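You operate a simulated robot arm through the tools that you are given. There is no shell and no other tool. Be economical: measure what you need, move in short steps, check, and stop when the job is done.

You are at the controls of a simulated robot arm. One attempt, no reset.

JOB
Sew the label on the Cot swatch and put it in the tray marked Sewn.
Fine: use the sewing slide plate, the clamp lever and Sew; wait till the run ends; leave clamp open, slide out, dial and power as they are.
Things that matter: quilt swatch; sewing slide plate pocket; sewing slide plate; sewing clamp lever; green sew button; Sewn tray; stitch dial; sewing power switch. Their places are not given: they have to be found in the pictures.

Only the result counts: the job must be done as asked and must still hold three seconds after the hand-in. Knocking over, shifting, dropping, spilling or breaking anything else fails it.

ROBOT AND FRAMES
A 6-joint arm with a two-finger parallel gripper, fixed in place. Base frame: the origin is at the foot of the arm, x ahead of it, y to its left, z up. Lengths are in m, angles in degrees, forces in N, time in s.
With the tool pointing down near the work surface it reaches from about 0.26 to 0.68 m from the base axis. Its first joint turns from -66.0 to 66.0 degrees. Payload 2.9 kg.
The tool frame sits at the grasp point between the pads (the TCP): z along the fingers, y along the line on which they close. The tips reach 0.03 m beyond it. The gripper opens to 0.11 m. The fingers are 0.02 m wide and 0.01 m thick; the gripper's body (0.048 by 0.112 m) begins 0.055 m behind the TCP.
Orientation is that of the tool frame in the base frame, as [roll, pitch, yaw] about the fixed x, y, z axes, in that order (R = Rz(yaw) Ry(pitch) Rx(roll)). With the fingers straight down and closing along the base's y, the tool's x points along the base's -x, its y along +y and its z along -z.

CONTROLS
- The arm moves only by the tool arm_command. Its argument "moves" is one flat list of numbers, 7 for each row, row after row: the shift along the tool's x, y, z in units of 500 mm (1.0 is 500 mm), then the turn, a rotation vector about the tool's x, y, z in units of 180 degrees (1.0 is 180 degrees), then the gripper command, from -1 (shut) to 1 (fully open), values between in proportion. In form: [dx, dy, dz, rx, ry, rz, gripper, dx, dy, dz, rx, ry, rz, gripper, ...]. A call has 1 to 8 rows; each row is the pose to reach, as a shift and turn from the pose commanded when the call began, along the tool's axes at that moment. A call with a number of a shift or a turn outside -1 to 1 is refused whole. Each row takes 0.2 s and may step no farther than 0.05 m and 8.6 degrees from the row before; otherwise, or with a gripper value out of range, the whole call is refused. Where a pose cannot be reached the arm comes as near as it can. A force on the tool above 40 N (or 10 N above the force at the start of the call, whichever is more), or a blocked arm, ends the call early, and 0.2 s more pass. The fingers move at their own pace (about 0.108 m/s each) and stop on an object; they squeeze with about 31 N. The grip force told is the motor's: it shows also when the fingers shut on nothing. Time passes only in rows, and 0.2 s behind the last, so rows that repeat a pose let the fingers close. The reply holds the time, the measured pose of the TCP, the force on the tool along the base axes, the opening and the grip force, in the units named above and with some noise.
- Cameras (640 x 400 px; columns grow to the right, rows downward): "scene" is fixed at [0.0804, 0.4319, 1.3936]; the picture's right is [-0.75, -0.66, 0.00], its down [-0.31, 0.35, -0.88] and it looks along [0.58, -0.66, -0.47] (base axes); focal length 324 px, centre (320, 200). "wrist" rides on the gripper at [-0.036, 0, -0.057] in the tool frame; the picture's right is [0.00, -1.00, 0.00], its down [0.97, 0.00, -0.24] and it looks along [0.24, 0.00, 0.97] (tool axes); focal length 218 px, centre (320, 200).
- get_image(camera): a new picture of that camera. No time passes.
- pixel_to_xyz(camera, pixels): for up to 12 pixels [column, row] of the newest picture of that camera ("zoom" is the newest enlarged one), the place [x, y, z] in the base frame of the surface seen there, good to about 0.002 m. No time passes.
- inspect(camera, box): a new picture of the part [left, top, right, bottom] of that camera's present view, enlarged. No time passes.
- finish_job(): hands the job in; it is judged then, once.

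Go step by step. Measure first, check grasps and placings, and put right what went wrong. The budget is 80 turns and 46 pictures, counting those below and the enlarged ones. Unless the task says otherwise, let go and move clear before handing in, and close with one line.

The tools are called after "Call:" by a JSON object that holds its "api" and its "payload". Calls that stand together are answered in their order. arm_command: Moves the arm, as the interface text tells. Its arguments: {"type":"object","properties":{"moves":{"type":"array","items":{"type":"number"}}},"required":["moves"]} The other tools are called the same way: get_image (camera) takes a picture; pixel_to_xyz (camera, pixels) gives the place of the surface under pixels of a picture; inspect (camera, box) takes an enlarged picture of a part of a camera's view; finish_job () hands the job in.

At the start:

```text
time_s: 0.0
eef_pos: [0.5097, 0.0528, 1.0988]
ee_rot: [-180.0, -0.1, -180.0]
force: [0.3, 0.2, 0.6]
gripper_width: 0.1099
gripper_force: 0.1
```

scene: 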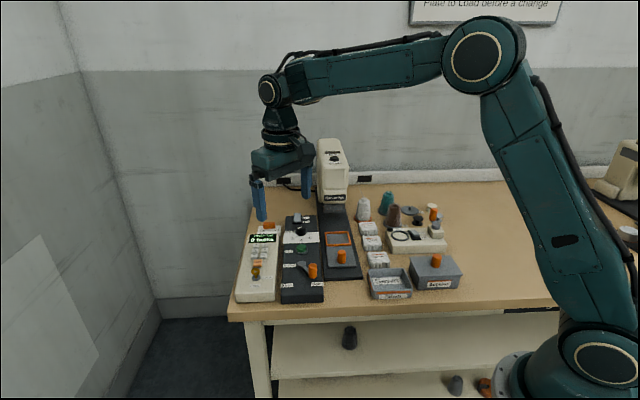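
wrist: 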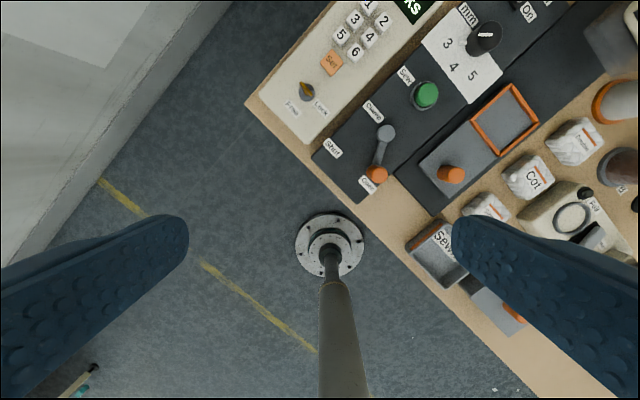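

The scene shows the sewing machine with its plate (around 340,255), a control panel, swatches and trays. I'll enlarge the views to read the labels.

Call:
{"api": "inspect", "payload": {"camera": "scene", "box": [220, 170, 480, 332]}}

Call:
{"api": "inspect", "payload": {"camera": "wrist", "box": [240, 0, 640, 250]}}

Call:
{"api": "inspect", "payload": {"camera": "scene", "box": [400, 0, 580, 40]}}

```text
2.46 times, centred on (350, 251) of scene
```

zoom: 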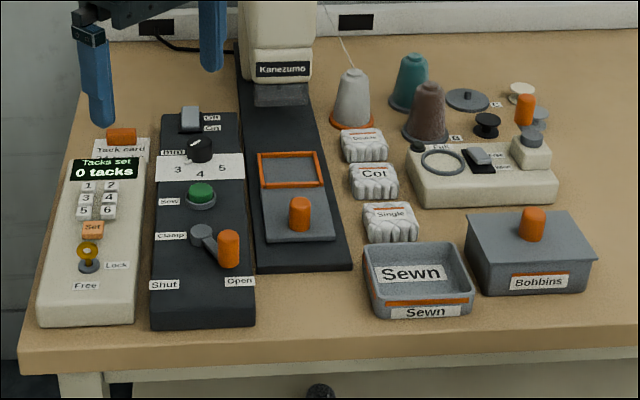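

```text
1.60 times, centred on (440, 125) of wrist
```

zoom: 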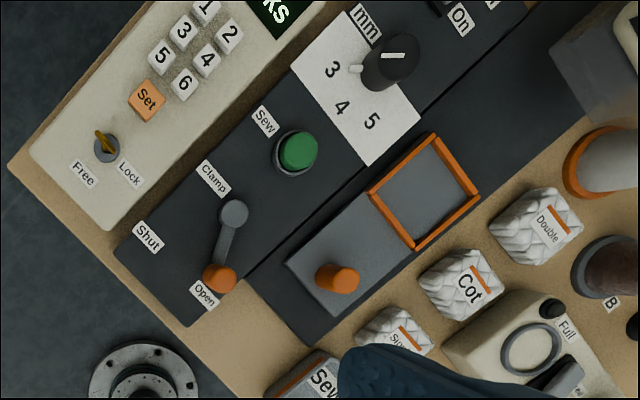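

```text
3.56 times, centred on (490, 20) of scene
```

zoom: 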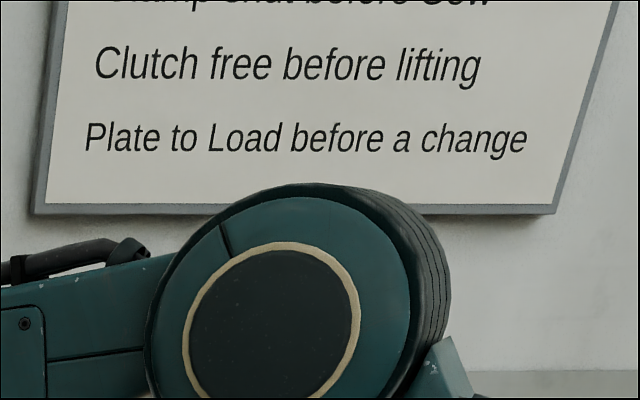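

The Cot swatch lies in the middle of three and the plate is drawn out (empty orange-framed pocket), with the clamp at Open. I'll measure the key places.

Call:
{"api": "inspect", "payload": {"camera": "scene", "box": [220, 170, 480, 332]}}

Call:
{"api": "pixel_to_xyz", "payload": {"camera": "zoom", "pixels": [[374, 174], [374, 195], [300, 203], [290, 170], [259, 154], [318, 152], [324, 186], [264, 189], [228, 236], [200, 231], [201, 189], [418, 272]]}}

Call:
{"api": "pixel_to_xyz", "payload": {"camera": "wrist", "pixels": [[533, 177], [512, 165], [549, 172], [530, 196], [452, 174], [504, 120], [375, 174], [386, 132], [426, 95], [514, 86], [474, 122], [538, 122]]}}

```text
2.46 times, centred on (350, 251) of scene
```

zoom: 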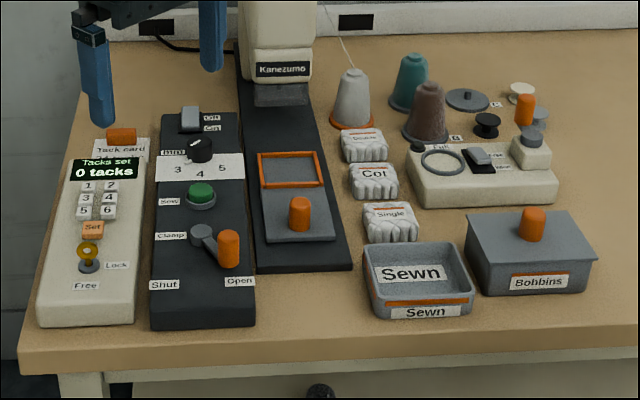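

```text
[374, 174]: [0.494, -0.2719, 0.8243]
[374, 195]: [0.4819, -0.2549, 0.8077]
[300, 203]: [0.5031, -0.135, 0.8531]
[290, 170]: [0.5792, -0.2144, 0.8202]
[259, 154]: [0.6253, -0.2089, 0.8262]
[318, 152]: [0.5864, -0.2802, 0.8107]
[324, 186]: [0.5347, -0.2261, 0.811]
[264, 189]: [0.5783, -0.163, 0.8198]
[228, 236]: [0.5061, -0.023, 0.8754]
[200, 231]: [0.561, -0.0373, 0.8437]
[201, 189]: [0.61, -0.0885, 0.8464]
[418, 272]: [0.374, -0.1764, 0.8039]
```

```text
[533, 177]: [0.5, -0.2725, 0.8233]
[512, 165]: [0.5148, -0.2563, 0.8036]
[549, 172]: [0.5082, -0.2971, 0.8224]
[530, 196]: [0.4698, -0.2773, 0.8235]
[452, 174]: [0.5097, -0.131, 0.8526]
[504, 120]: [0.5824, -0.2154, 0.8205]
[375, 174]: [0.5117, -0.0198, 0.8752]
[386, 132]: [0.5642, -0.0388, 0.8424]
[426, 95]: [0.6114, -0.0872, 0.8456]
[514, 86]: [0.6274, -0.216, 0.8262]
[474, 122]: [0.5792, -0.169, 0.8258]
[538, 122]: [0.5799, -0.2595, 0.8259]
```

Plate axis runs along about (0.70,-0.71) and the swatch centre is about (0.495,-0.273), z top 0.824. I'll go above it, turning the tool about 46° to match the table.

Call:
{"api": "arm_command", "payload": {"moves": [0.004, -0.081, 0.022, 0, 0, 0.032, 1, 0.008, -0.162, 0.045, 0, 0, 0.064, 1, 0.011, -0.244, 0.067, 0, 0, 0.096, 1, 0.015, -0.325, 0.09, 0, 0, 0.128, 1, 0.019, -0.406, 0.112, 0, 0, 0.16, 1, 0.023, -0.488, 0.135, 0, 0, 0.192, 1, 0.026, -0.569, 0.157, 0, 0, 0.224, 1, 0.03, -0.65, 0.18, 0, 0, 0.256, 1]}}

Call:
{"api": "get_image", "payload": {"camera": "wrist"}}

```text
time_s: 1.8
eef_pos: [0.497, -0.2712, 1.0032]
ee_rot: [179.9, 0.0, 133.9]
force: [-0.1, -0.8, -0.4]
gripper_width: 0.1099
gripper_force: 0.0
```

```text
39 pictures are left
```

wrist: 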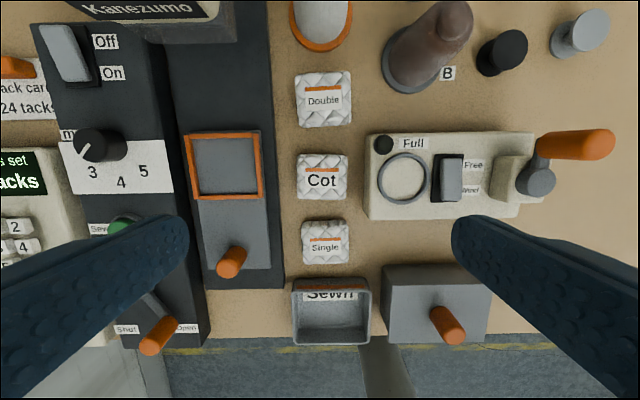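

The swatches, pocket and trays are clear now. I'll measure the Cot swatch edges, neighbours, pocket corners and tray.

Call:
{"api": "pixel_to_xyz", "payload": {"camera": "wrist", "pixels": [[299, 156], [346, 156], [299, 198], [346, 198], [322, 176], [276, 178], [366, 178], [325, 223], [324, 124], [280, 240], [272, 100], [330, 330]]}}

Call:
{"api": "pixel_to_xyz", "payload": {"camera": "wrist", "pixels": [[188, 138], [257, 134], [262, 196], [197, 198], [226, 166], [236, 252], [297, 286], [366, 286], [367, 341], [298, 341], [160, 320], [120, 222]]}}

Call:
{"api": "inspect", "payload": {"camera": "wrist", "box": [170, 100, 410, 250]}}

```text
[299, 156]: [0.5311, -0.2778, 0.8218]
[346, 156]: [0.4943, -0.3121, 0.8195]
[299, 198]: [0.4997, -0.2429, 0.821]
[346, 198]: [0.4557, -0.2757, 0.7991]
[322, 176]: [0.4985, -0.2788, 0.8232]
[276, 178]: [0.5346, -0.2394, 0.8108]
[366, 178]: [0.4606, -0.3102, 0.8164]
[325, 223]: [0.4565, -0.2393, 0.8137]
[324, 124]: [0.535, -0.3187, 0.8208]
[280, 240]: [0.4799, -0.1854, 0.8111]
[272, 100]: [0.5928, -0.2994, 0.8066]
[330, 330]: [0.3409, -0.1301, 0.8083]
```

```text
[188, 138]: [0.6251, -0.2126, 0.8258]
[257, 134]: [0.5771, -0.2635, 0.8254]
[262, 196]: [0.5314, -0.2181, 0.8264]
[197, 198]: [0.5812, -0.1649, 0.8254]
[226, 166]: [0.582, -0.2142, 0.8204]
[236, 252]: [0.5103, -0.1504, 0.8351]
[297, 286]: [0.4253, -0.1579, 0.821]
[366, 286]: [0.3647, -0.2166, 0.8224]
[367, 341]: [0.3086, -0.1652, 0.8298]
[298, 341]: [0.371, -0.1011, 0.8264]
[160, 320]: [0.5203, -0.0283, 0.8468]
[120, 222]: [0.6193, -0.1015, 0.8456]
```

```text
2.67 times, centred on (290, 175) of wrist
```

zoom: 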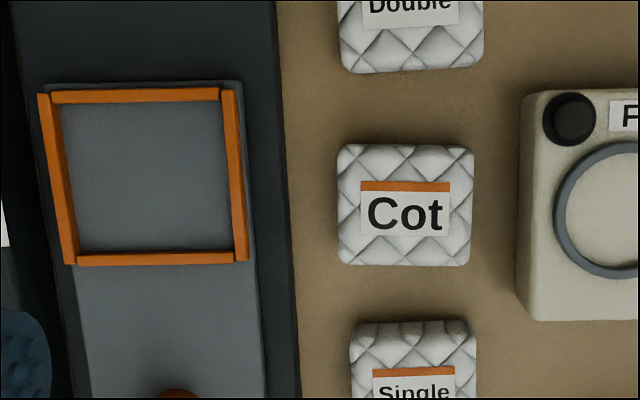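

The Cot swatch is about 0.05 m square, centred near (0.4975,-0.278), with ~17 mm gaps either side. The pocket is centred near (0.580,-0.215) with a floor at 0.8205 and rim at 0.826. I'll go down above the swatch with the fingers part open and check.

Call:
{"api": "arm_command", "payload": {"moves": [-0.003, -0.002, 0.07, 0, 0, 0.003, 0.2, -0.006, -0.004, 0.14, 0, 0, 0.006, 0.2, -0.01, -0.006, 0.2, 0, 0, 0.008, 0.2, -0.01, -0.006, 0.2, 0, 0, 0.008, 0.2]}}

Call:
{"api": "get_image", "payload": {"camera": "wrist"}}

```text
time_s: 2.8
eef_pos: [0.4975, -0.276, 0.9079]
ee_rot: [179.9, 0.0, 132.6]
force: [-0.1, 0.6, 0.0]
gripper_width: 0.0659
gripper_force: 0.1
```

```text
37 pictures are left
```

wrist: 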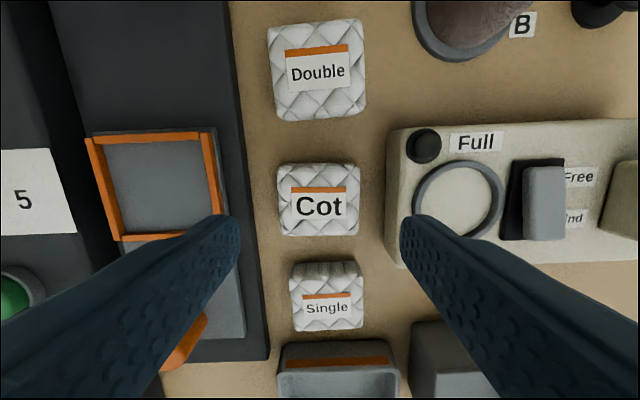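

The swatch is centred at column 318, row about 199, between the fingers. I'll remeasure its edges closely.

Call:
{"api": "pixel_to_xyz", "payload": {"camera": "wrist", "pixels": [[284, 170], [354, 170], [283, 228], [353, 228], [318, 199], [318, 168], [318, 230], [282, 199], [356, 199], [246, 215], [262, 230], [388, 210]]}}

```text
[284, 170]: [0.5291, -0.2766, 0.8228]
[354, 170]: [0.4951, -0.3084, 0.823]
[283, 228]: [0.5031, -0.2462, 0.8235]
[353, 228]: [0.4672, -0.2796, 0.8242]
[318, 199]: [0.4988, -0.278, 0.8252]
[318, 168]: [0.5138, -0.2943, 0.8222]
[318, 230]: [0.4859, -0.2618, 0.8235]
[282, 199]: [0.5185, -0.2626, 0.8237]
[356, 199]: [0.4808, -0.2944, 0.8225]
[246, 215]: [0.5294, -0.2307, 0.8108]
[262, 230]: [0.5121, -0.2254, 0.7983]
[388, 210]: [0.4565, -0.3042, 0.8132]
```

Swatch centre is (0.4986,-0.2777) and both finger paths are clear (gaps to ±0.045). I'll lower to TCP z 0.840 and close.

Call:
{"api": "arm_command", "payload": {"moves": [-0.004, 0, 0.06, 0, 0, 0, 0.2, -0.004, 0, 0.11, 0, 0, 0, 0.2, -0.004, 0, 0.136, 0, 0, 0, 0.2, -0.004, 0, 0.136, 0, 0, 0, 0.2, -0.004, 0, 0.136, 0, 0, 0, -1, -0.004, 0, 0.136, 0, 0, 0, -1, -0.004, 0, 0.136, 0, 0, 0, -1]}}

```text
time_s: 4.4
eef_pos: [0.4989, -0.2774, 0.8414]
ee_rot: [180.0, 0.0, 132.6]
force: [-0.2, -0.1, 0.8]
gripper_width: 0.0547
gripper_force: 31.0
```

Grip holds at 0.0547 m, 31 N. I'll lift and carry it above the pocket, turning -2.8° to line up, then look.

Call:
{"api": "arm_command", "payload": {"moves": [0, 0, -0.06, 0, 0, 0, -1, 0, 0, -0.12, 0, 0, 0, -1, -0.006, 0.07, -0.12, 0, 0, -0.005, -1, -0.012, 0.14, -0.12, 0, 0, -0.01, -1, -0.0176, 0.203, -0.12, 0, 0, -0.0156, -1, -0.0176, 0.203, -0.12, 0, 0, -0.0156, -1]}}

Call:
{"api": "get_image", "payload": {"camera": "wrist"}}

Call:
{"api": "inspect", "payload": {"camera": "scene", "box": [240, 150, 440, 275]}}

```text
time_s: 5.8
eef_pos: [0.5786, -0.2174, 0.9049]
ee_rot: [180.0, 0.0, 135.3]
force: [0.4, 0.0, 0.8]
gripper_width: 0.0
gripper_force: 31.5
```

```text
36 pictures are left
```

wrist: 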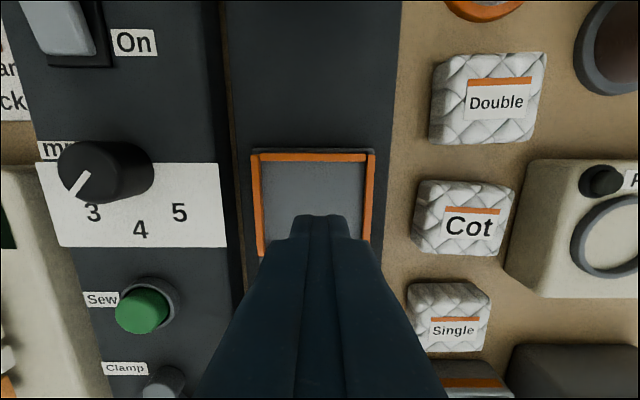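

```text
3.20 times, centred on (340, 212) of scene
```

zoom: 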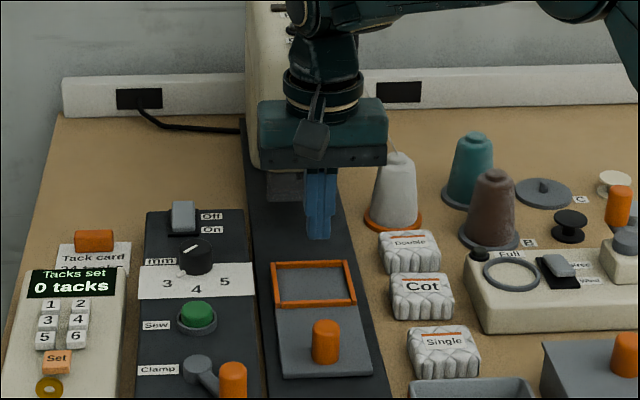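

The gripper reads 0.0 and the Cot swatch stayed on the table (465,215 in wrist view), so it slipped out with too shallow a grip. I'll look at its shape closely.

Call:
{"api": "inspect", "payload": {"camera": "scene", "box": [350, 215, 400, 270]}}

Call:
{"api": "inspect", "payload": {"camera": "wrist", "box": [380, 150, 560, 290]}}

```text
7.27 times, centred on (375, 242) of scene
```

zoom: 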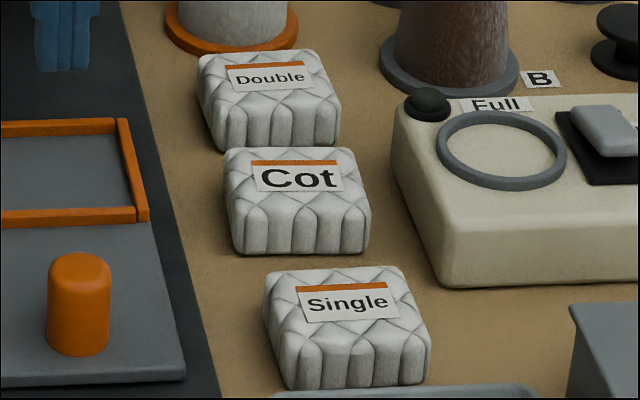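

```text
2.86 times, centred on (470, 220) of wrist
```

zoom: 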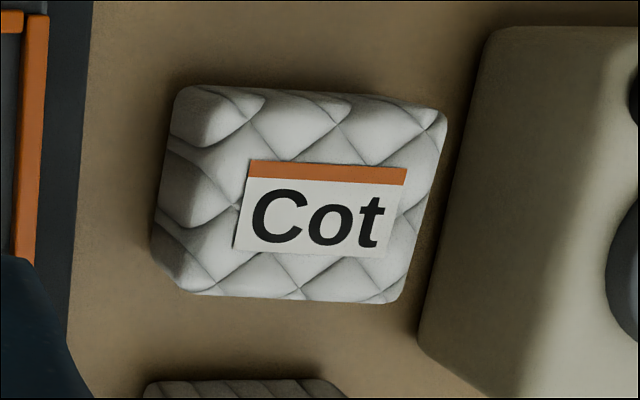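

The swatch is boxy and a bit rounded, so it needs a deeper grip. I'll measure where it lies now.

Call:
{"api": "pixel_to_xyz", "payload": {"camera": "zoom", "pixels": [[190, 98], [440, 118], [385, 290], [165, 245], [310, 195], [300, 100], [280, 285], [175, 180], [410, 200], [440, 200]]}}

Call:
{"api": "pixel_to_xyz", "payload": {"camera": "wrist", "pixels": [[256, 157], [370, 157], [260, 250], [368, 238], [315, 185], [265, 200], [262, 240], [372, 175], [315, 158]]}}

```text
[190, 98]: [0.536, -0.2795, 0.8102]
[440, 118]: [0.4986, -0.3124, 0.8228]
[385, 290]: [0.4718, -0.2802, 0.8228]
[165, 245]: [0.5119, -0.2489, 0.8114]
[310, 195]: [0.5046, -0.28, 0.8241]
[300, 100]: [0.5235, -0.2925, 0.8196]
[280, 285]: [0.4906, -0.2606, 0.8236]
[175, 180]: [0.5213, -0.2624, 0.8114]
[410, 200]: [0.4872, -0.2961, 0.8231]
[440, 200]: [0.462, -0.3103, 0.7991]
```

```text
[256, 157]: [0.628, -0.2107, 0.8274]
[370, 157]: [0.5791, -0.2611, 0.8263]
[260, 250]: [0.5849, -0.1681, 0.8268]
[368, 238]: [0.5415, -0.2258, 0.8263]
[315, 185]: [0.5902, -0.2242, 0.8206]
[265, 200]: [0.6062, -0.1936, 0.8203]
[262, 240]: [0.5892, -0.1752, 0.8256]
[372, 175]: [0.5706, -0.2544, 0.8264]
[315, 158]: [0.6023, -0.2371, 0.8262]
```

The swatch shifted only a few mm to about (0.503,-0.280). I'll go back above it with the fingers part open and look from overhead.

Call:
{"api": "arm_command", "payload": {"moves": [0.007, -0.066, 0, 0, 0, 0.005, 0.2, 0.014, -0.132, 0, 0, 0, 0.01, 0.2, 0.021, -0.197, 0, 0, 0, 0.014, 0.2, 0.021, -0.197, 0, 0, 0, 0.014, 0.2]}}

Call:
{"api": "get_image", "payload": {"camera": "wrist"}}

```text
time_s: 6.8
eef_pos: [0.5009, -0.2823, 0.9009]
ee_rot: [180.0, 0.0, 132.8]
force: [0.0, -0.3, 0.0]
gripper_width: 0.0659
gripper_force: 0.0
```

```text
32 pictures are left
```

wrist: 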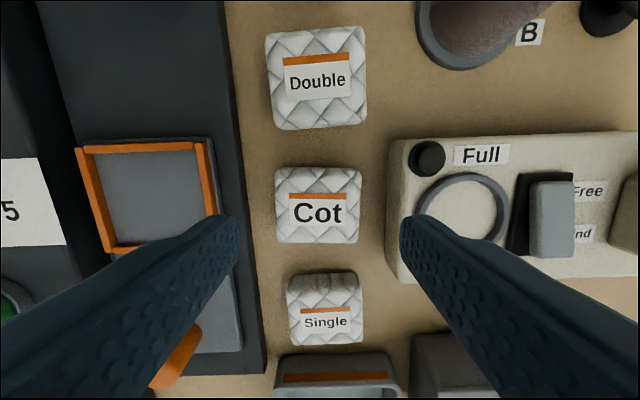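

Call:
{"api": "pixel_to_xyz", "payload": {"camera": "wrist", "pixels": [[281, 173], [356, 173], [281, 237], [354, 237], [318, 205], [318, 171], [318, 240], [278, 205], [358, 205]]}}

```text
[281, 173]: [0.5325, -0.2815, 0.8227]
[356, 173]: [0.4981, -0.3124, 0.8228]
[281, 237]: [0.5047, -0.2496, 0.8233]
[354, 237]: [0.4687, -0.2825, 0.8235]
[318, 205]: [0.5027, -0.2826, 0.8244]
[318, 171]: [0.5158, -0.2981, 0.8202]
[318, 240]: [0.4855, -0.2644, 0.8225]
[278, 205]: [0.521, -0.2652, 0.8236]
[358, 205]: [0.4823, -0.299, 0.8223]
```

Swatch centre is (0.501,-0.2815) and the TCP is over it. I'll go deeper (TCP 0.8325), close longer, then lift slowly a little.

Call:
{"api": "arm_command", "payload": {"moves": [0, 0, 0.06, 0, 0, 0, 0.17, 0, 0, 0.11, 0, 0, 0, 0.17, 0, 0, 0.137, 0, 0, 0, 0.17, 0, 0, 0.137, 0, 0, 0, 0.17, 0, 0, 0.137, 0, 0, 0, -1, 0, 0, 0.137, 0, 0, 0, -1, 0, 0, 0.137, 0, 0, 0, -1, 0, 0, 0.137, 0, 0, 0, -1]}}

Call:
{"api": "arm_command", "payload": {"moves": [0, 0, -0.01, 0, 0, 0, -1, 0, 0, -0.02, 0, 0, 0, -1, 0, 0, -0.04, 0, 0, 0, -1, 0, 0, -0.06, 0, 0, 0, -1]}}

```text
time_s: 8.6
eef_pos: [0.5033, -0.2789, 0.8341]
ee_rot: [180.0, 0.0, 132.8]
force: [1.1, 0.2, 0.4]
gripper_width: 0.0546
gripper_force: 30.7
```

```text
time_s: 9.6
eef_pos: [0.5013, -0.2809, 0.8631]
ee_rot: [180.0, 0.0, 132.8]
force: [-1.0, -0.1, -0.1]
gripper_width: 0.0549
gripper_force: 31.1
```

Held at 0.0549 m after lift. I'll lift further and carry slowly over the pocket.

Call:
{"api": "arm_command", "payload": {"moves": [0, 0, -0.03, 0, 0, 0, -1, 0, 0, -0.06, 0, 0, 0, -1, -0.002, 0.04, -0.06, 0, 0, -0.003, -1, -0.004, 0.09, -0.06, 0, 0, -0.006, -1, -0.006, 0.14, -0.06, 0, 0, -0.01, -1, -0.008, 0.18, -0.06, 0, 0, -0.014, -1, -0.0096, 0.2056, -0.06, 0, 0, -0.014, -1, -0.0096, 0.2056, -0.06, 0, 0, -0.014, -1]}}

Call:
{"api": "get_image", "payload": {"camera": "wrist"}}

```text
time_s: 11.4
eef_pos: [0.5795, -0.214, 0.892]
ee_rot: [-180.0, 0.0, 135.3]
force: [0.0, -0.6, -0.3]
gripper_width: 0.0548
gripper_force: 31.4
```

```text
31 pictures are left
```

wrist: 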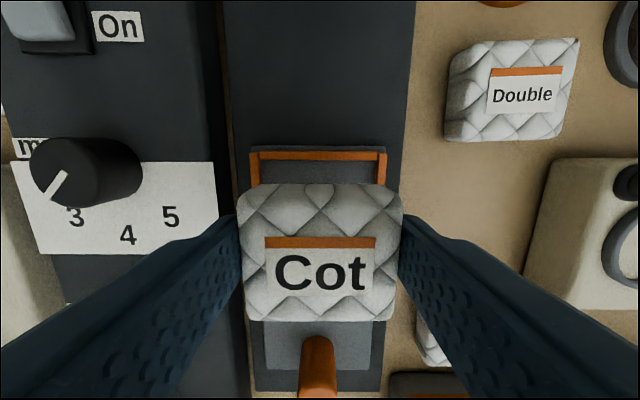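

The swatch is held above the pocket. I'll measure the swatch top corners and the visible rim to align.

Call:
{"api": "pixel_to_xyz", "payload": {"camera": "wrist", "pixels": [[252, 190], [393, 190], [250, 312], [392, 312], [320, 250], [253, 154], [384, 154], [320, 154], [255, 176], [383, 174], [320, 320], [320, 186]]}}

```text
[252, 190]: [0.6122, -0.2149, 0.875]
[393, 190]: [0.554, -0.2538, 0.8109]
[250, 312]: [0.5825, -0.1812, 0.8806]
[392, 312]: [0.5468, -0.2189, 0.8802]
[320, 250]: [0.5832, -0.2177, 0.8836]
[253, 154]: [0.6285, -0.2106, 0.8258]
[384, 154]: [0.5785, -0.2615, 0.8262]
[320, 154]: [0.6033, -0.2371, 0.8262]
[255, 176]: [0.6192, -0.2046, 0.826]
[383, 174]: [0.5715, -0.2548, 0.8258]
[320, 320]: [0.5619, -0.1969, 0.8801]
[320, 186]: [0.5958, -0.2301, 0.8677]
```

Alignment is within about 1 mm. Before opening there I need the gap to the left panel (edge near column 216), so I'll measure that.

Call:
{"api": "pixel_to_xyz", "payload": {"camera": "wrist", "pixels": [[212, 130], [216, 200], [218, 160], [224, 130], [230, 130], [236, 160], [214, 100], [208, 100]]}}

Call:
{"api": "inspect", "payload": {"camera": "wrist", "box": [160, 100, 420, 262]}}

```text
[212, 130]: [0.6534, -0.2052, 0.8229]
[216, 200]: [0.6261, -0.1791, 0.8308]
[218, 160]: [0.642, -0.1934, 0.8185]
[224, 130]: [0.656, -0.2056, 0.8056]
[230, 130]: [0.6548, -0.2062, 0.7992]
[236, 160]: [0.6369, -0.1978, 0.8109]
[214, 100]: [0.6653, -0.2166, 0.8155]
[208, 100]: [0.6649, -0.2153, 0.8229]
```

```text
2.46 times, centred on (290, 181) of wrist
```

zoom: 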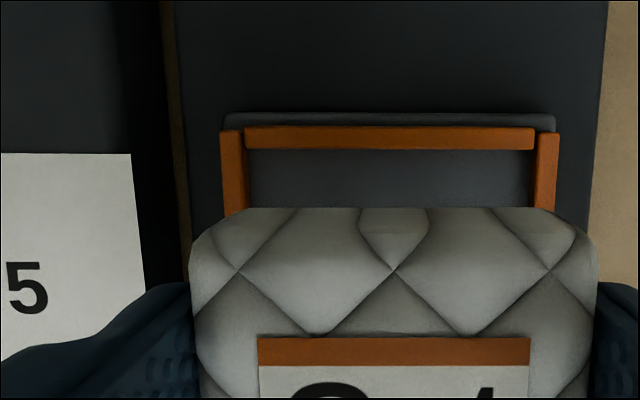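

The panel face is 57 mm from the pocket centre, so opening to 0.07 is safe. I'll lower until the swatch is just inside the rim, then release.

Call:
{"api": "arm_command", "payload": {"moves": [0, 0.002, 0.03, 0, 0, 0, -1, 0, 0.002, 0.055, 0, 0, 0, -1, 0, 0.002, 0.069, 0, 0, 0, -1, 0, 0.002, 0.069, 0, 0, 0, -1]}}

Call:
{"api": "get_image", "payload": {"camera": "wrist"}}

```text
time_s: 12.4
eef_pos: [0.582, -0.2119, 0.8577]
ee_rot: [-180.0, 0.0, 135.3]
force: [0.4, 0.0, -1.3]
gripper_width: 0.0549
gripper_force: 31.2
```

```text
29 pictures are left
```

wrist: 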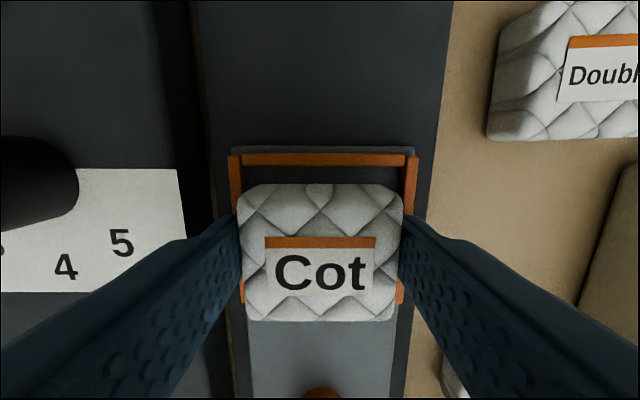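

The swatch is sitting at the rim; I'll check its place along the slide direction, since the near rim is hidden.

Call:
{"api": "pixel_to_xyz", "payload": {"camera": "wrist", "pixels": [[320, 190], [320, 316], [246, 250], [396, 250], [320, 159], [320, 175], [232, 160], [411, 160], [243, 296], [401, 296], [320, 326], [320, 183]]}}

```text
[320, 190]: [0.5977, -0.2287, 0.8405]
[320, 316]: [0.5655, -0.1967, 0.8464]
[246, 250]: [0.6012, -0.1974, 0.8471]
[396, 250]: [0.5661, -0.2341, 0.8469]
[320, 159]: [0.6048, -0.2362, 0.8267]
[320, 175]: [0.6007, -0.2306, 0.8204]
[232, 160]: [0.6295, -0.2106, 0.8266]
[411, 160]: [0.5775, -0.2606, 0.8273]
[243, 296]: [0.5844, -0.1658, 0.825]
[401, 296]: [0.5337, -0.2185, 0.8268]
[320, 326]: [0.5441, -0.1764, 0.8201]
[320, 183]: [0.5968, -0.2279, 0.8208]
```

Swatch is centred in the pocket within 1 mm both ways. I'll release and rise.

Call:
{"api": "arm_command", "payload": {"moves": [0, 0, 0.002, 0, 0, 0, 0.25, 0, 0, 0.002, 0, 0, 0, 0.25, 0, 0, -0.05, 0, 0, 0, 0.25, 0, 0, -0.12, 0, 0, 0, 0.25, 0, 0, -0.19, 0, 0, 0, 0.25, 0, 0, -0.19, 0, 0, 0, 0.25]}}

Call:
{"api": "get_image", "payload": {"camera": "wrist"}}

```text
time_s: 13.8
eef_pos: [0.5819, -0.2129, 0.9517]
ee_rot: [179.9, 0.0, 135.3]
force: [0.1, -0.7, -0.1]
gripper_width: 0.0691
gripper_force: 0.2
```

```text
28 pictures are left
```

wrist: 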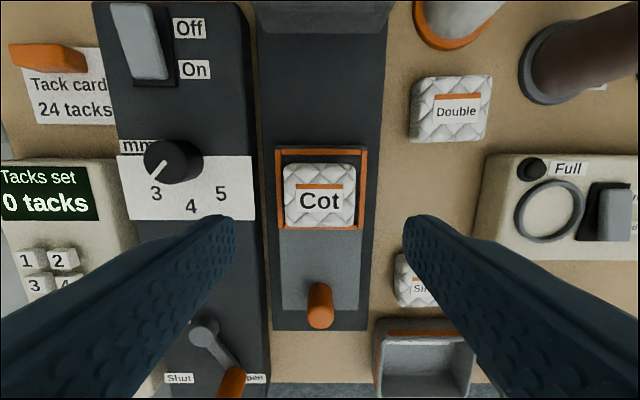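

The swatch is seated in the pocket. Next I'll measure the plate knob (320,305), the clamp lever and the machine head for the slide travel.

Call:
{"api": "pixel_to_xyz", "payload": {"camera": "wrist", "pixels": [[320, 290], [308, 295], [333, 295], [320, 320], [320, 10], [320, 30], [320, 36], [205, 333], [230, 385], [318, 328], [320, 205], [270, 10]]}}

Call:
{"api": "inspect", "payload": {"camera": "scene", "box": [240, 130, 440, 290]}}

Call:
{"api": "pixel_to_xyz", "payload": {"camera": "scene", "pixels": [[332, 158], [332, 195], [332, 200], [332, 204], [335, 209], [345, 201], [320, 201], [342, 253], [347, 240], [340, 145]]}}

```text
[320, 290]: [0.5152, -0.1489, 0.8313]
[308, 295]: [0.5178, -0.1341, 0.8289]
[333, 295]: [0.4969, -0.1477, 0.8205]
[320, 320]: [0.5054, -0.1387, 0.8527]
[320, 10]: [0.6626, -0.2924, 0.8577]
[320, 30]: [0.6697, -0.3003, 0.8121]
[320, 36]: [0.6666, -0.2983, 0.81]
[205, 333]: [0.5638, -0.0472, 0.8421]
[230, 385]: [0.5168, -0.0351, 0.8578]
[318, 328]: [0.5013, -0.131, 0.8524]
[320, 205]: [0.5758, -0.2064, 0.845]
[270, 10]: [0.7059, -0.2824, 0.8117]
```

```text
2.50 times, centred on (340, 210) of scene
```

zoom: 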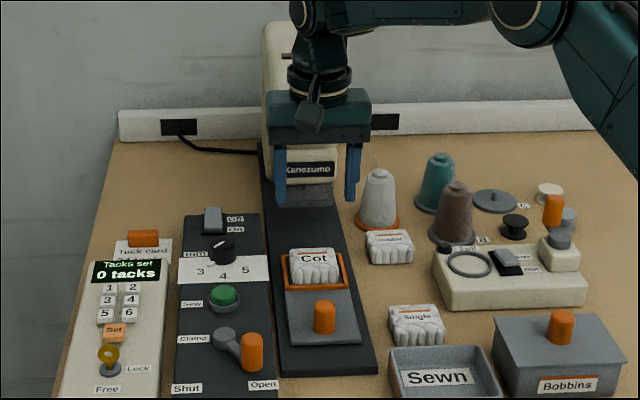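

```text
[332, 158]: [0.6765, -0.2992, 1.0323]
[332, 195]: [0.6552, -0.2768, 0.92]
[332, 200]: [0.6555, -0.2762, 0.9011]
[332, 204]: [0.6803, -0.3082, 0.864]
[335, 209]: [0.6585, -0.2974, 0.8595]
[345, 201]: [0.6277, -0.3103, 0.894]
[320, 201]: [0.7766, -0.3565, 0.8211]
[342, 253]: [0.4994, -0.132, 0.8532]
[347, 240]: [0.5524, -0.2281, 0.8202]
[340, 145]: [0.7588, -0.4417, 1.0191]
```

The head front is at about 0.10 m along the slide beyond the pocket, so I'll grip the knob with the tool leaned back 20° to keep the hand clear of it. First, move above the knob at about (0.503,-0.135).

Call:
{"api": "arm_command", "payload": {"moves": [0.05, 0, 0.01, 0, -0.025, 0, 0, 0.1, 0, 0.02, 0, -0.05, 0, 0, 0.16, 0, 0.03, 0, -0.08, 0, 0, 0.222, 0, 0.05, 0, -0.111, 0, 0, 0.222, 0, 0.08, 0, -0.111, 0, 0, 0.222, 0, 0.08, 0, -0.111, 0, 0]}}

Call:
{"api": "get_image", "payload": {"camera": "wrist"}}

```text
time_s: 15.2
eef_pos: [0.5028, -0.1328, 0.9111]
ee_rot: [-180.0, 20.0, 135.3]
force: [0.0, 0.1, -0.5]
gripper_width: 0.0549
gripper_force: 0.1
```

```text
26 pictures are left
```

wrist: 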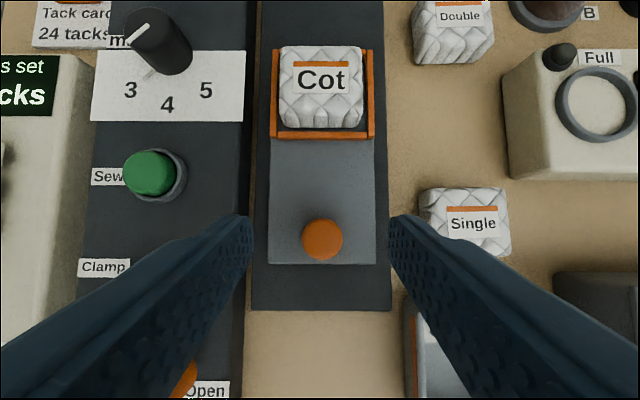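

The knob is at (322,240) and centred between the fingers. I'll measure it.

Call:
{"api": "pixel_to_xyz", "payload": {"camera": "wrist", "pixels": [[322, 238], [305, 238], [340, 238], [322, 223], [322, 256], [322, 262], [322, 200], [385, 240], [250, 200], [322, 100]]}}

```text
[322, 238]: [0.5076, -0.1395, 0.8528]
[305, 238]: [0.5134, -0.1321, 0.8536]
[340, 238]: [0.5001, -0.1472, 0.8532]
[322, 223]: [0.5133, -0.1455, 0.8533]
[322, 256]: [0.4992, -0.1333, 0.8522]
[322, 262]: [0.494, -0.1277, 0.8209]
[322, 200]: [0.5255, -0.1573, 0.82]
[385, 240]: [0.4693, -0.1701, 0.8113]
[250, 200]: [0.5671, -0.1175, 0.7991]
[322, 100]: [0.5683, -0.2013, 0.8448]
```

Knob centre is (0.507,-0.1395), top at 0.853. I'll lower onto it and close.

Call:
{"api": "arm_command", "payload": {"moves": [0.016, -0.002, 0.05, 0, 0, 0, 0, 0.0328, -0.003, 0.105, 0, 0, 0, 0, 0.0328, -0.003, 0.105, 0, 0, 0, 0, 0.0328, -0.003, 0.105, 0, 0, 0, -1, 0.0328, -0.003, 0.105, 0, 0, 0, -1, 0.0328, -0.003, 0.105, 0, 0, 0, -1]}}

Call:
{"api": "get_image", "payload": {"camera": "wrist"}}

```text
time_s: 16.6
eef_pos: [0.5048, -0.1388, 0.859]
ee_rot: [179.8, 20.0, 135.4]
force: [9.7, 4.2, -7.7]
gripper_width: 0.0232
gripper_force: 45.5
```

```text
25 pictures are left
```

wrist: 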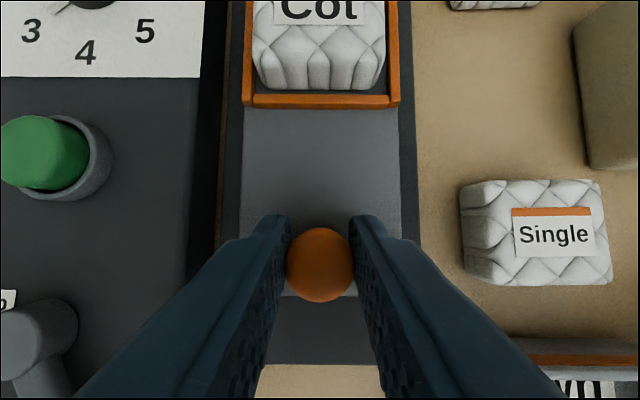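

The knob is gripped at 0.023 m. I'll slide the plate inward 0.08 m in small steps and watch force.

Call:
{"api": "arm_command", "payload": {"moves": [-0.019, 0, 0.0068, 0, 0, 0, -1, -0.038, 0, 0.0137, 0, 0, 0, -1, -0.0752, 0, 0.0274, 0, 0, 0, -1, -0.1128, 0, 0.041, 0, 0, 0, -1, -0.1504, 0, 0.0547, 0, 0, 0, -1]}}

Call:
{"api": "get_image", "payload": {"camera": "scene"}}

```text
time_s: 17.8
eef_pos: [0.5618, -0.1944, 0.8589]
ee_rot: [179.8, 20.2, 135.4]
force: [11.2, 11.1, 8.4]
gripper_width: 0.0233
gripper_force: 44.6
```

```text
24 pictures are left
```

scene: 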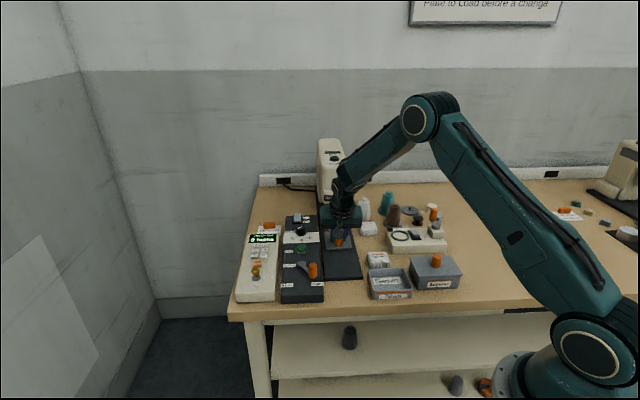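

The plate has moved 0.08 m with modest force. I'll continue in 0.01 m steps and check hand clearance to the head.

Call:
{"api": "arm_command", "payload": {"moves": [-0.0188, 0, 0.0068, 0, 0, 0, -1, -0.0376, 0, 0.0137, 0, 0, 0, -1]}}

Call:
{"api": "inspect", "payload": {"camera": "scene", "box": [280, 130, 440, 290]}}

Call:
{"api": "get_image", "payload": {"camera": "wrist"}}

```text
time_s: 18.4
eef_pos: [0.5755, -0.2068, 0.8581]
ee_rot: [179.9, 20.0, 135.4]
force: [14.2, 15.4, 9.0]
gripper_width: 0.0229
gripper_force: 44.6
```

```text
2.50 times, centred on (360, 210) of scene
```

zoom: 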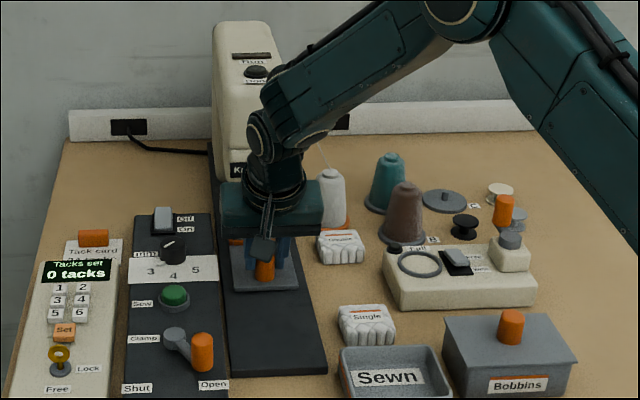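

```text
22 pictures are left
```

wrist: 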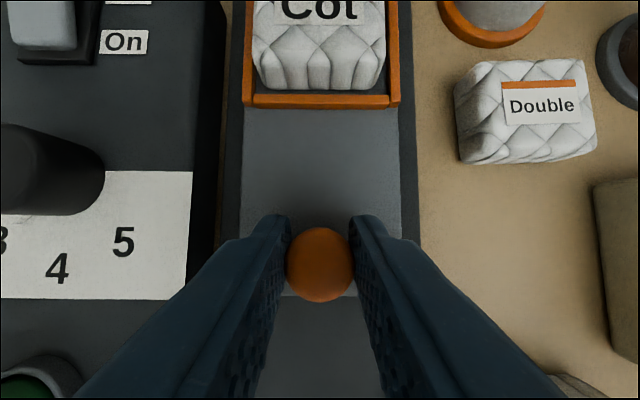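

Still sliding, with a sideways load of about 20 N (the slide line lies a little toward +v). I'll ease 2 mm that way and continue with small steps.

Call:
{"api": "arm_command", "payload": {"moves": [-0.0005, 0.003, -0.001, 0, 0, 0, -1, -0.0193, 0.004, 0.0058, 0, 0, 0, -1, -0.0381, 0.005, 0.0126, 0, 0, 0, -1]}}

```text
time_s: 19.2
eef_pos: [0.5881, -0.2212, 0.8592]
ee_rot: [-179.8, 19.8, 135.1]
force: [3.3, 3.4, 3.6]
gripper_width: 0.0231
gripper_force: 44.7
```

Load has dropped to 3 N with about 0.117 m travelled. I'll continue.

Call:
{"api": "arm_command", "payload": {"moves": [-0.0188, 0, 0.0068, 0, 0, 0, -1, -0.0376, 0.001, 0.0137, 0, 0, 0, -1]}}

Call:
{"api": "inspect", "payload": {"camera": "scene", "box": [280, 130, 440, 290]}}

Call:
{"api": "get_image", "payload": {"camera": "wrist"}}

```text
time_s: 19.8
eef_pos: [0.6014, -0.2338, 0.859]
ee_rot: [-179.7, 19.7, 135.1]
force: [-4.8, -6.4, 4.8]
gripper_width: 0.0232
gripper_force: 45.3
```

```text
2.50 times, centred on (360, 210) of scene
```

zoom: 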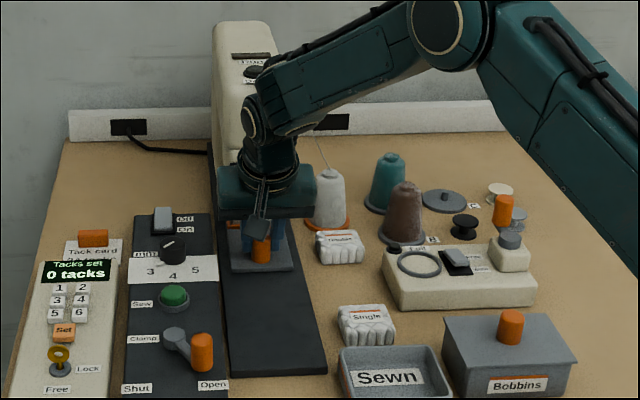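

```text
20 pictures are left
```

wrist: 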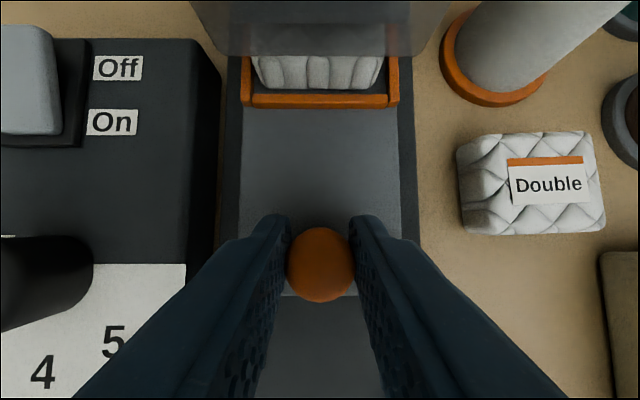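

The swatch is now going under the foot (wrist view 320,60). I'll keep on with small steps till the stop.

Call:
{"api": "arm_command", "payload": {"moves": [-0.0094, 0, 0.0034, 0, 0, 0, -1, -0.0188, -0.001, 0.0068, 0, 0, 0, -1, -0.0188, -0.001, 0.0068, 0, 0, 0, -1]}}

Call:
{"api": "arm_command", "payload": {"moves": [-0.0094, 0, 0.0034, 0, 0, 0, -1, -0.0188, -0.001, 0.0068, 0, 0, 0, -1, -0.0188, -0.001, 0.0068, 0, 0, 0, -1]}}

```text
time_s: 20.3
eef_pos: [0.6027, -0.2377, 0.8581]
ee_rot: [-179.5, 19.1, 135.3]
force: [-11.2, 3.9, 10.8]
gripper_width: 0.0235
gripper_force: 45.3
stopped in row 2: the force on the tool passed its limit (the readings are from after the stop); the commanded pose is now the measured one
```

```text
time_s: 20.7
eef_pos: [0.6038, -0.2361, 0.8576]
ee_rot: [-179.4, 18.5, 135.5]
force: [-10.5, 4.7, 10.3]
gripper_width: 0.0236
gripper_force: 45.7
stopped in row 1: the force on the tool passed its limit (the readings are from after the stop); the commanded pose is now the measured one
```

Push ended against a stop at about 0.138 m of travel, which looks like the end of the slide. I'll release, back off along the tool axis and look.

Call:
{"api": "arm_command", "payload": {"moves": [0, 0, 0, 0, 0, 0, -0.2, 0, 0, 0, 0, 0, 0, -0.2, 0, 0, -0.06, 0, 0, 0, -0.2, 0, 0, -0.14, 0, 0, 0, -0.2, 0, 0, -0.2, 0, 0, 0, -0.2, 0, 0, -0.2, 0, 0, 0, -0.2]}}

Call:
{"api": "inspect", "payload": {"camera": "scene", "box": [240, 170, 400, 310]}}

Call:
{"api": "get_image", "payload": {"camera": "wrist"}}

```text
time_s: 22.1
eef_pos: [0.5846, -0.212, 0.9506]
ee_rot: [-179.4, 18.6, 135.5]
force: [-0.1, 0.2, 0.5]
gripper_width: 0.0441
gripper_force: 0.0
```

```text
2.86 times, centred on (320, 240) of scene
```

zoom: 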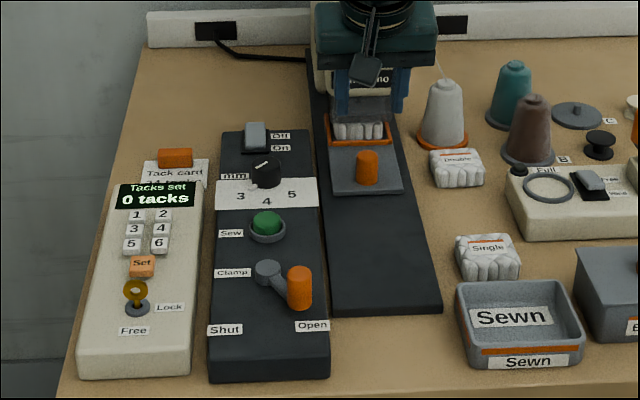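

```text
18 pictures are left
```

wrist: 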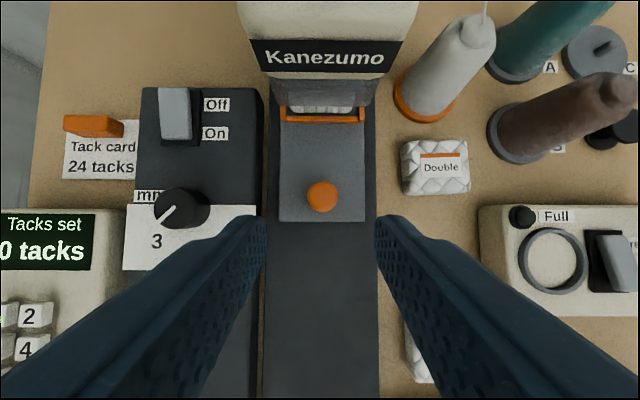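

The plate is fully in with the pocket under the foot. Next, the clamp lever: I'll set the tool upright with fingers shut just right of the handle (handle near (0.509,-0.021)), above it first.

Call:
{"api": "arm_command", "payload": {"moves": [0.074, 0.019, -0.016, 0, 0.02, 0, -1, 0.148, 0.038, -0.032, 0, 0.04, 0, -1, 0.222, 0.058, -0.049, 0, 0.06, 0, -1, 0.296, 0.077, -0.065, 0, 0.08, 0, -1, 0.37, 0.096, -0.081, 0, 0.103, 0, -1, 0.37, 0.096, -0.081, 0, 0.103, 0, -1]}}

Call:
{"api": "get_image", "payload": {"camera": "wrist"}}

Call:
{"api": "pixel_to_xyz", "payload": {"camera": "scene", "pixels": [[313, 264], [313, 270], [313, 275], [299, 285], [328, 284], [305, 267], [300, 263], [302, 250], [303, 255], [300, 247]]}}

```text
time_s: 23.5
eef_pos: [0.4832, -0.0451, 0.9313]
ee_rot: [-179.5, 0.0, 135.2]
force: [0.4, 1.3, 0.1]
gripper_width: 0.0
gripper_force: 31.3
```

```text
17 pictures are left
```

wrist: 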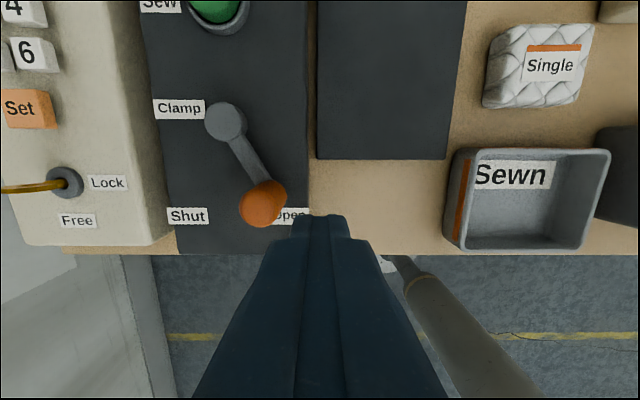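

```text
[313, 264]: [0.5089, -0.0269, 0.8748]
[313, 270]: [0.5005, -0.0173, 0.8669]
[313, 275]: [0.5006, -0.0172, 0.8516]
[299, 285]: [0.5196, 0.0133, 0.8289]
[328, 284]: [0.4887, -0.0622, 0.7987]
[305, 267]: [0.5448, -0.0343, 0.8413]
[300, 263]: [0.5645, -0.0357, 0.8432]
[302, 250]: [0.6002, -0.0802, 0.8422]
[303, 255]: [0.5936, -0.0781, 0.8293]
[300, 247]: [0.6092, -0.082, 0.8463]
```

The handle is at (262,200) in the wrist view, left of the fingers. Measuring handle, pivot and labels.

Call:
{"api": "pixel_to_xyz", "payload": {"camera": "wrist", "pixels": [[258, 212], [268, 190], [245, 208], [280, 205], [226, 122], [187, 216], [290, 216], [245, 150], [258, 225], [162, 200]]}}

```text
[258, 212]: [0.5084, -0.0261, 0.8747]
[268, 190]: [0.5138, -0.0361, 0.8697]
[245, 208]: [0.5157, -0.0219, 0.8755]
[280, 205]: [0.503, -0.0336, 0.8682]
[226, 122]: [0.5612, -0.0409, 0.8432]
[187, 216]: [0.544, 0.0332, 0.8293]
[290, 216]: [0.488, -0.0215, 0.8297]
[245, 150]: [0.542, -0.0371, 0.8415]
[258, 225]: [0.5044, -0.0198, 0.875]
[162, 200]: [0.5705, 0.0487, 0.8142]
```

Handle centre is about (0.5095,-0.0255) with pivot (0.561,-0.041), so Shut mirrors it about 0.05 m to the left. I'll descend beside the handle and push along +v.

Call:
{"api": "arm_command", "payload": {"moves": [0, 0, 0.05, 0, 0, 0, -1, 0, 0, 0.098, 0, 0, 0, -1, 0, 0, 0.098, 0, 0, 0, -1]}}

Call:
{"api": "arm_command", "payload": {"moves": [0, 0.02, 0, 0, 0, 0, -1, 0.002, 0.04, 0, 0, 0, 0, -1, 0.004, 0.06, 0, 0, 0, 0, -1, 0.004, 0.08, 0, 0, 0, 0, -1, 0.003, 0.1, 0, 0, 0, 0, -1, 0.001, 0.115, 0, 0, 0, 0, -1]}}

Call:
{"api": "get_image", "payload": {"camera": "wrist"}}

```text
time_s: 24.3
eef_pos: [0.4833, -0.046, 0.8819]
ee_rot: [-179.5, 0.2, 135.2]
force: [-0.5, -0.7, -1.3]
gripper_width: 0.0
gripper_force: 31.4
```

```text
time_s: 25.7
eef_pos: [0.5226, -0.0076, 0.8818]
ee_rot: [-179.5, 0.0, 135.3]
force: [-0.4, -0.5, 0.7]
gripper_width: 0.0001
gripper_force: 31.2
```

```text
16 pictures are left
```

wrist: 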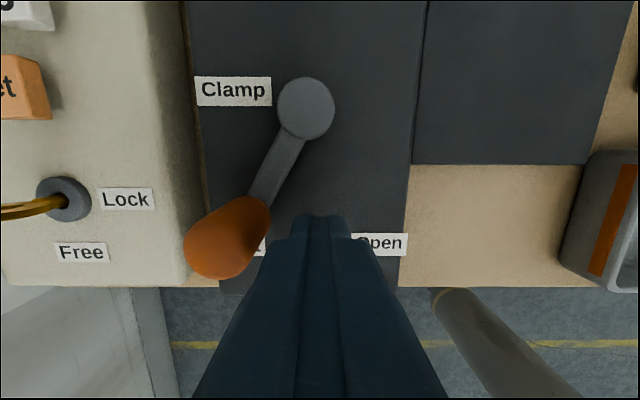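

The lever has swung to the left and seems past the fingers' contact (force 0). I'll measure the handle.

Call:
{"api": "pixel_to_xyz", "payload": {"camera": "wrist", "pixels": [[215, 255], [200, 255], [232, 250], [215, 240], [215, 272], [305, 108], [275, 170], [260, 246]]}}

Call:
{"api": "inspect", "payload": {"camera": "scene", "box": [220, 190, 360, 310]}}

```text
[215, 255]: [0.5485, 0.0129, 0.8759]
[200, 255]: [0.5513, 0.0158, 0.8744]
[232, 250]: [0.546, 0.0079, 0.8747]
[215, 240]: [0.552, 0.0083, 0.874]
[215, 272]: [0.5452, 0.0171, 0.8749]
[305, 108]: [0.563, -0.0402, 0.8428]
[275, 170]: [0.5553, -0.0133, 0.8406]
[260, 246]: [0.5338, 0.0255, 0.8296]
```

```text
3.33 times, centred on (290, 250) of scene
```

zoom: 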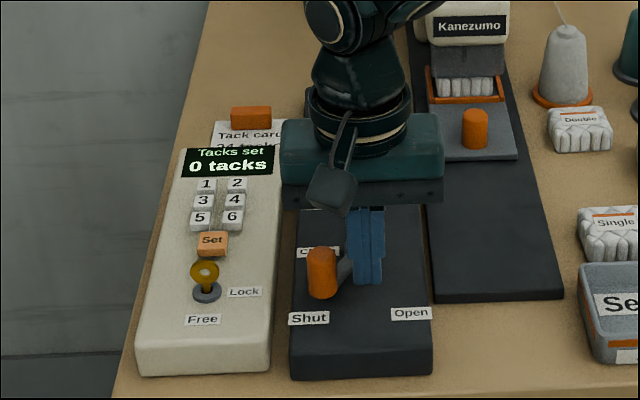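

The handle is now at about +31° (mirror of Open), beside "Shut". I'll press gently a bit more to confirm it's at its stop.

Call:
{"api": "arm_command", "payload": {"moves": [0, 0.012, 0, 0, 0, 0, -1, 0, 0.022, 0, 0, 0, 0, -1, 0, 0.028, 0, 0, 0, 0, -1]}}

```text
time_s: 26.5
eef_pos: [0.532, 0.0026, 0.8807]
ee_rot: [-179.4, 0.1, 135.2]
force: [-5.7, -5.2, 3.7]
gripper_width: 0.0
gripper_force: 31.6
```

It resists at its stop (8 N), so the clamp is shut. I'll lift and move above the green Sew button near (0.6105,-0.088).

Call:
{"api": "arm_command", "payload": {"moves": [0, -0.012, 0, 0, 0, 0, -1, 0, -0.012, -0.06, 0, 0, 0, -1, 0, -0.012, -0.1, 0, 0, 0, -1, -0.08, -0.014, -0.1, 0, 0, 0, -1, -0.16, -0.016, -0.1, 0, 0, 0, -1, -0.239, -0.018, -0.1, 0, 0, 0, -1, -0.239, -0.018, -0.1, 0, 0, 0, -1]}}

Call:
{"api": "get_image", "payload": {"camera": "wrist"}}

```text
time_s: 28.1
eef_pos: [0.6139, -0.0869, 0.9321]
ee_rot: [-179.5, 0.1, 135.3]
force: [0.1, -0.1, 0.1]
gripper_width: 0.0001
gripper_force: 31.0
```

```text
14 pictures are left
```

wrist: 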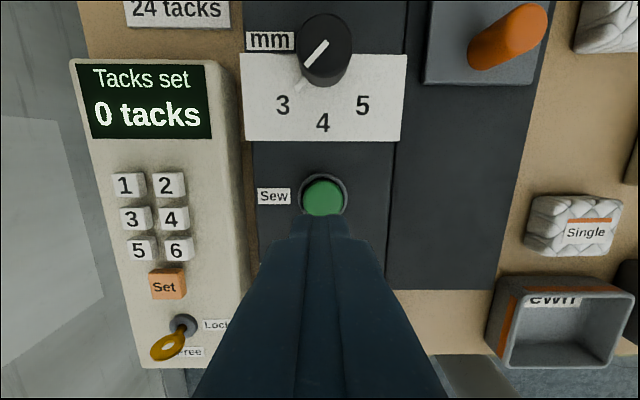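

The button is at (323,198), just ahead of the fingertips. Measuring its centre.

Call:
{"api": "pixel_to_xyz", "payload": {"camera": "wrist", "pixels": [[323, 182], [323, 198], [306, 200], [341, 200], [323, 208], [302, 200], [345, 200], [340, 50], [310, 210], [338, 210]]}}

```text
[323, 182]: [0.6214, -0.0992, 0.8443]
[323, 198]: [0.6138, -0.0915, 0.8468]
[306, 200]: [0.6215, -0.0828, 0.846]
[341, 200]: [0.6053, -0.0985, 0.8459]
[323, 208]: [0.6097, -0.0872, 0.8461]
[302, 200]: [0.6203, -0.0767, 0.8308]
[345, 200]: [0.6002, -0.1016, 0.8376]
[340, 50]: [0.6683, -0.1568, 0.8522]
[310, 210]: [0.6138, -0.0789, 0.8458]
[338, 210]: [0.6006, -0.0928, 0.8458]
```

Button centre is about (0.612,-0.090), top 0.8465. I'll lower onto it and press about 5 mm.

Call:
{"api": "arm_command", "payload": {"moves": [0, -0.007, 0.06, 0, 0, 0, -1, 0, -0.007, 0.104, 0, 0, 0, -1, 0, -0.007, 0.114, 0, 0, 0, -1, 0, -0.007, 0.12, 0, 0, 0, -1, 0, -0.007, 0.124, 0, 0, 0, -1, 0, -0.007, 0.1, 0, 0, 0, -1]}}

Call:
{"api": "inspect", "payload": {"camera": "scene", "box": [220, 130, 420, 290]}}

```text
time_s: 29.5
eef_pos: [0.609, -0.0919, 0.8823]
ee_rot: [-179.5, 0.1, 135.3]
force: [-0.5, 0.3, -0.1]
gripper_width: 0.0
gripper_force: 31.4
```

```text
2.50 times, centred on (320, 210) of scene
```

zoom: 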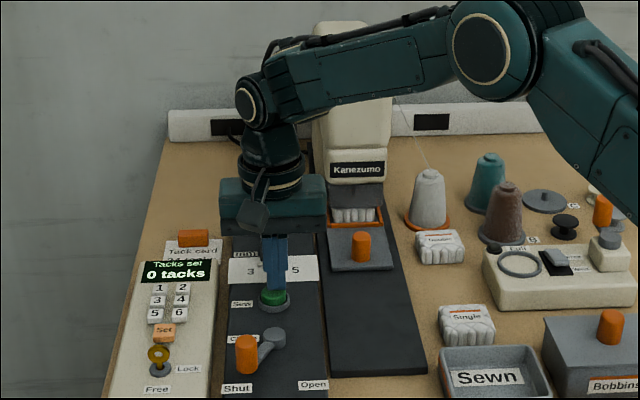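

The press was made but no indication visible yet; the head top has Run/Done marks. I'll lift away and look at those.

Call:
{"api": "arm_command", "payload": {"moves": [0, 0, -0.05, 0, 0, 0, -1, 0.05, 0, -0.1, 0, 0, 0, -1, 0.1, 0, -0.12, 0, 0, 0, -1]}}

Call:
{"api": "inspect", "payload": {"camera": "scene", "box": [270, 130, 370, 230]}}

```text
time_s: 30.3
eef_pos: [0.5757, -0.0555, 0.9422]
ee_rot: [-179.5, 0.0, 135.3]
force: [0.5, 0.8, 0.1]
gripper_width: 0.0
gripper_force: 31.1
```

```text
4.00 times, centred on (320, 180) of scene
```

zoom: 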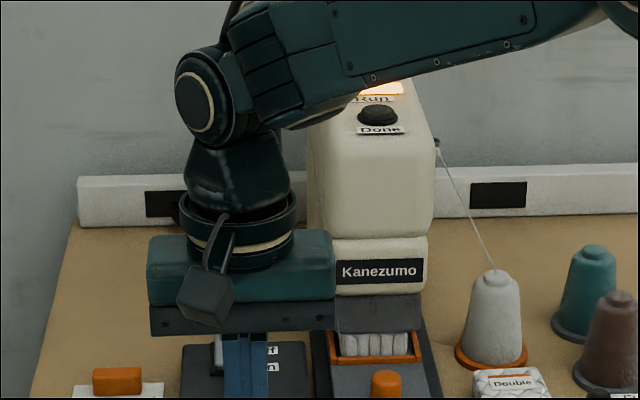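

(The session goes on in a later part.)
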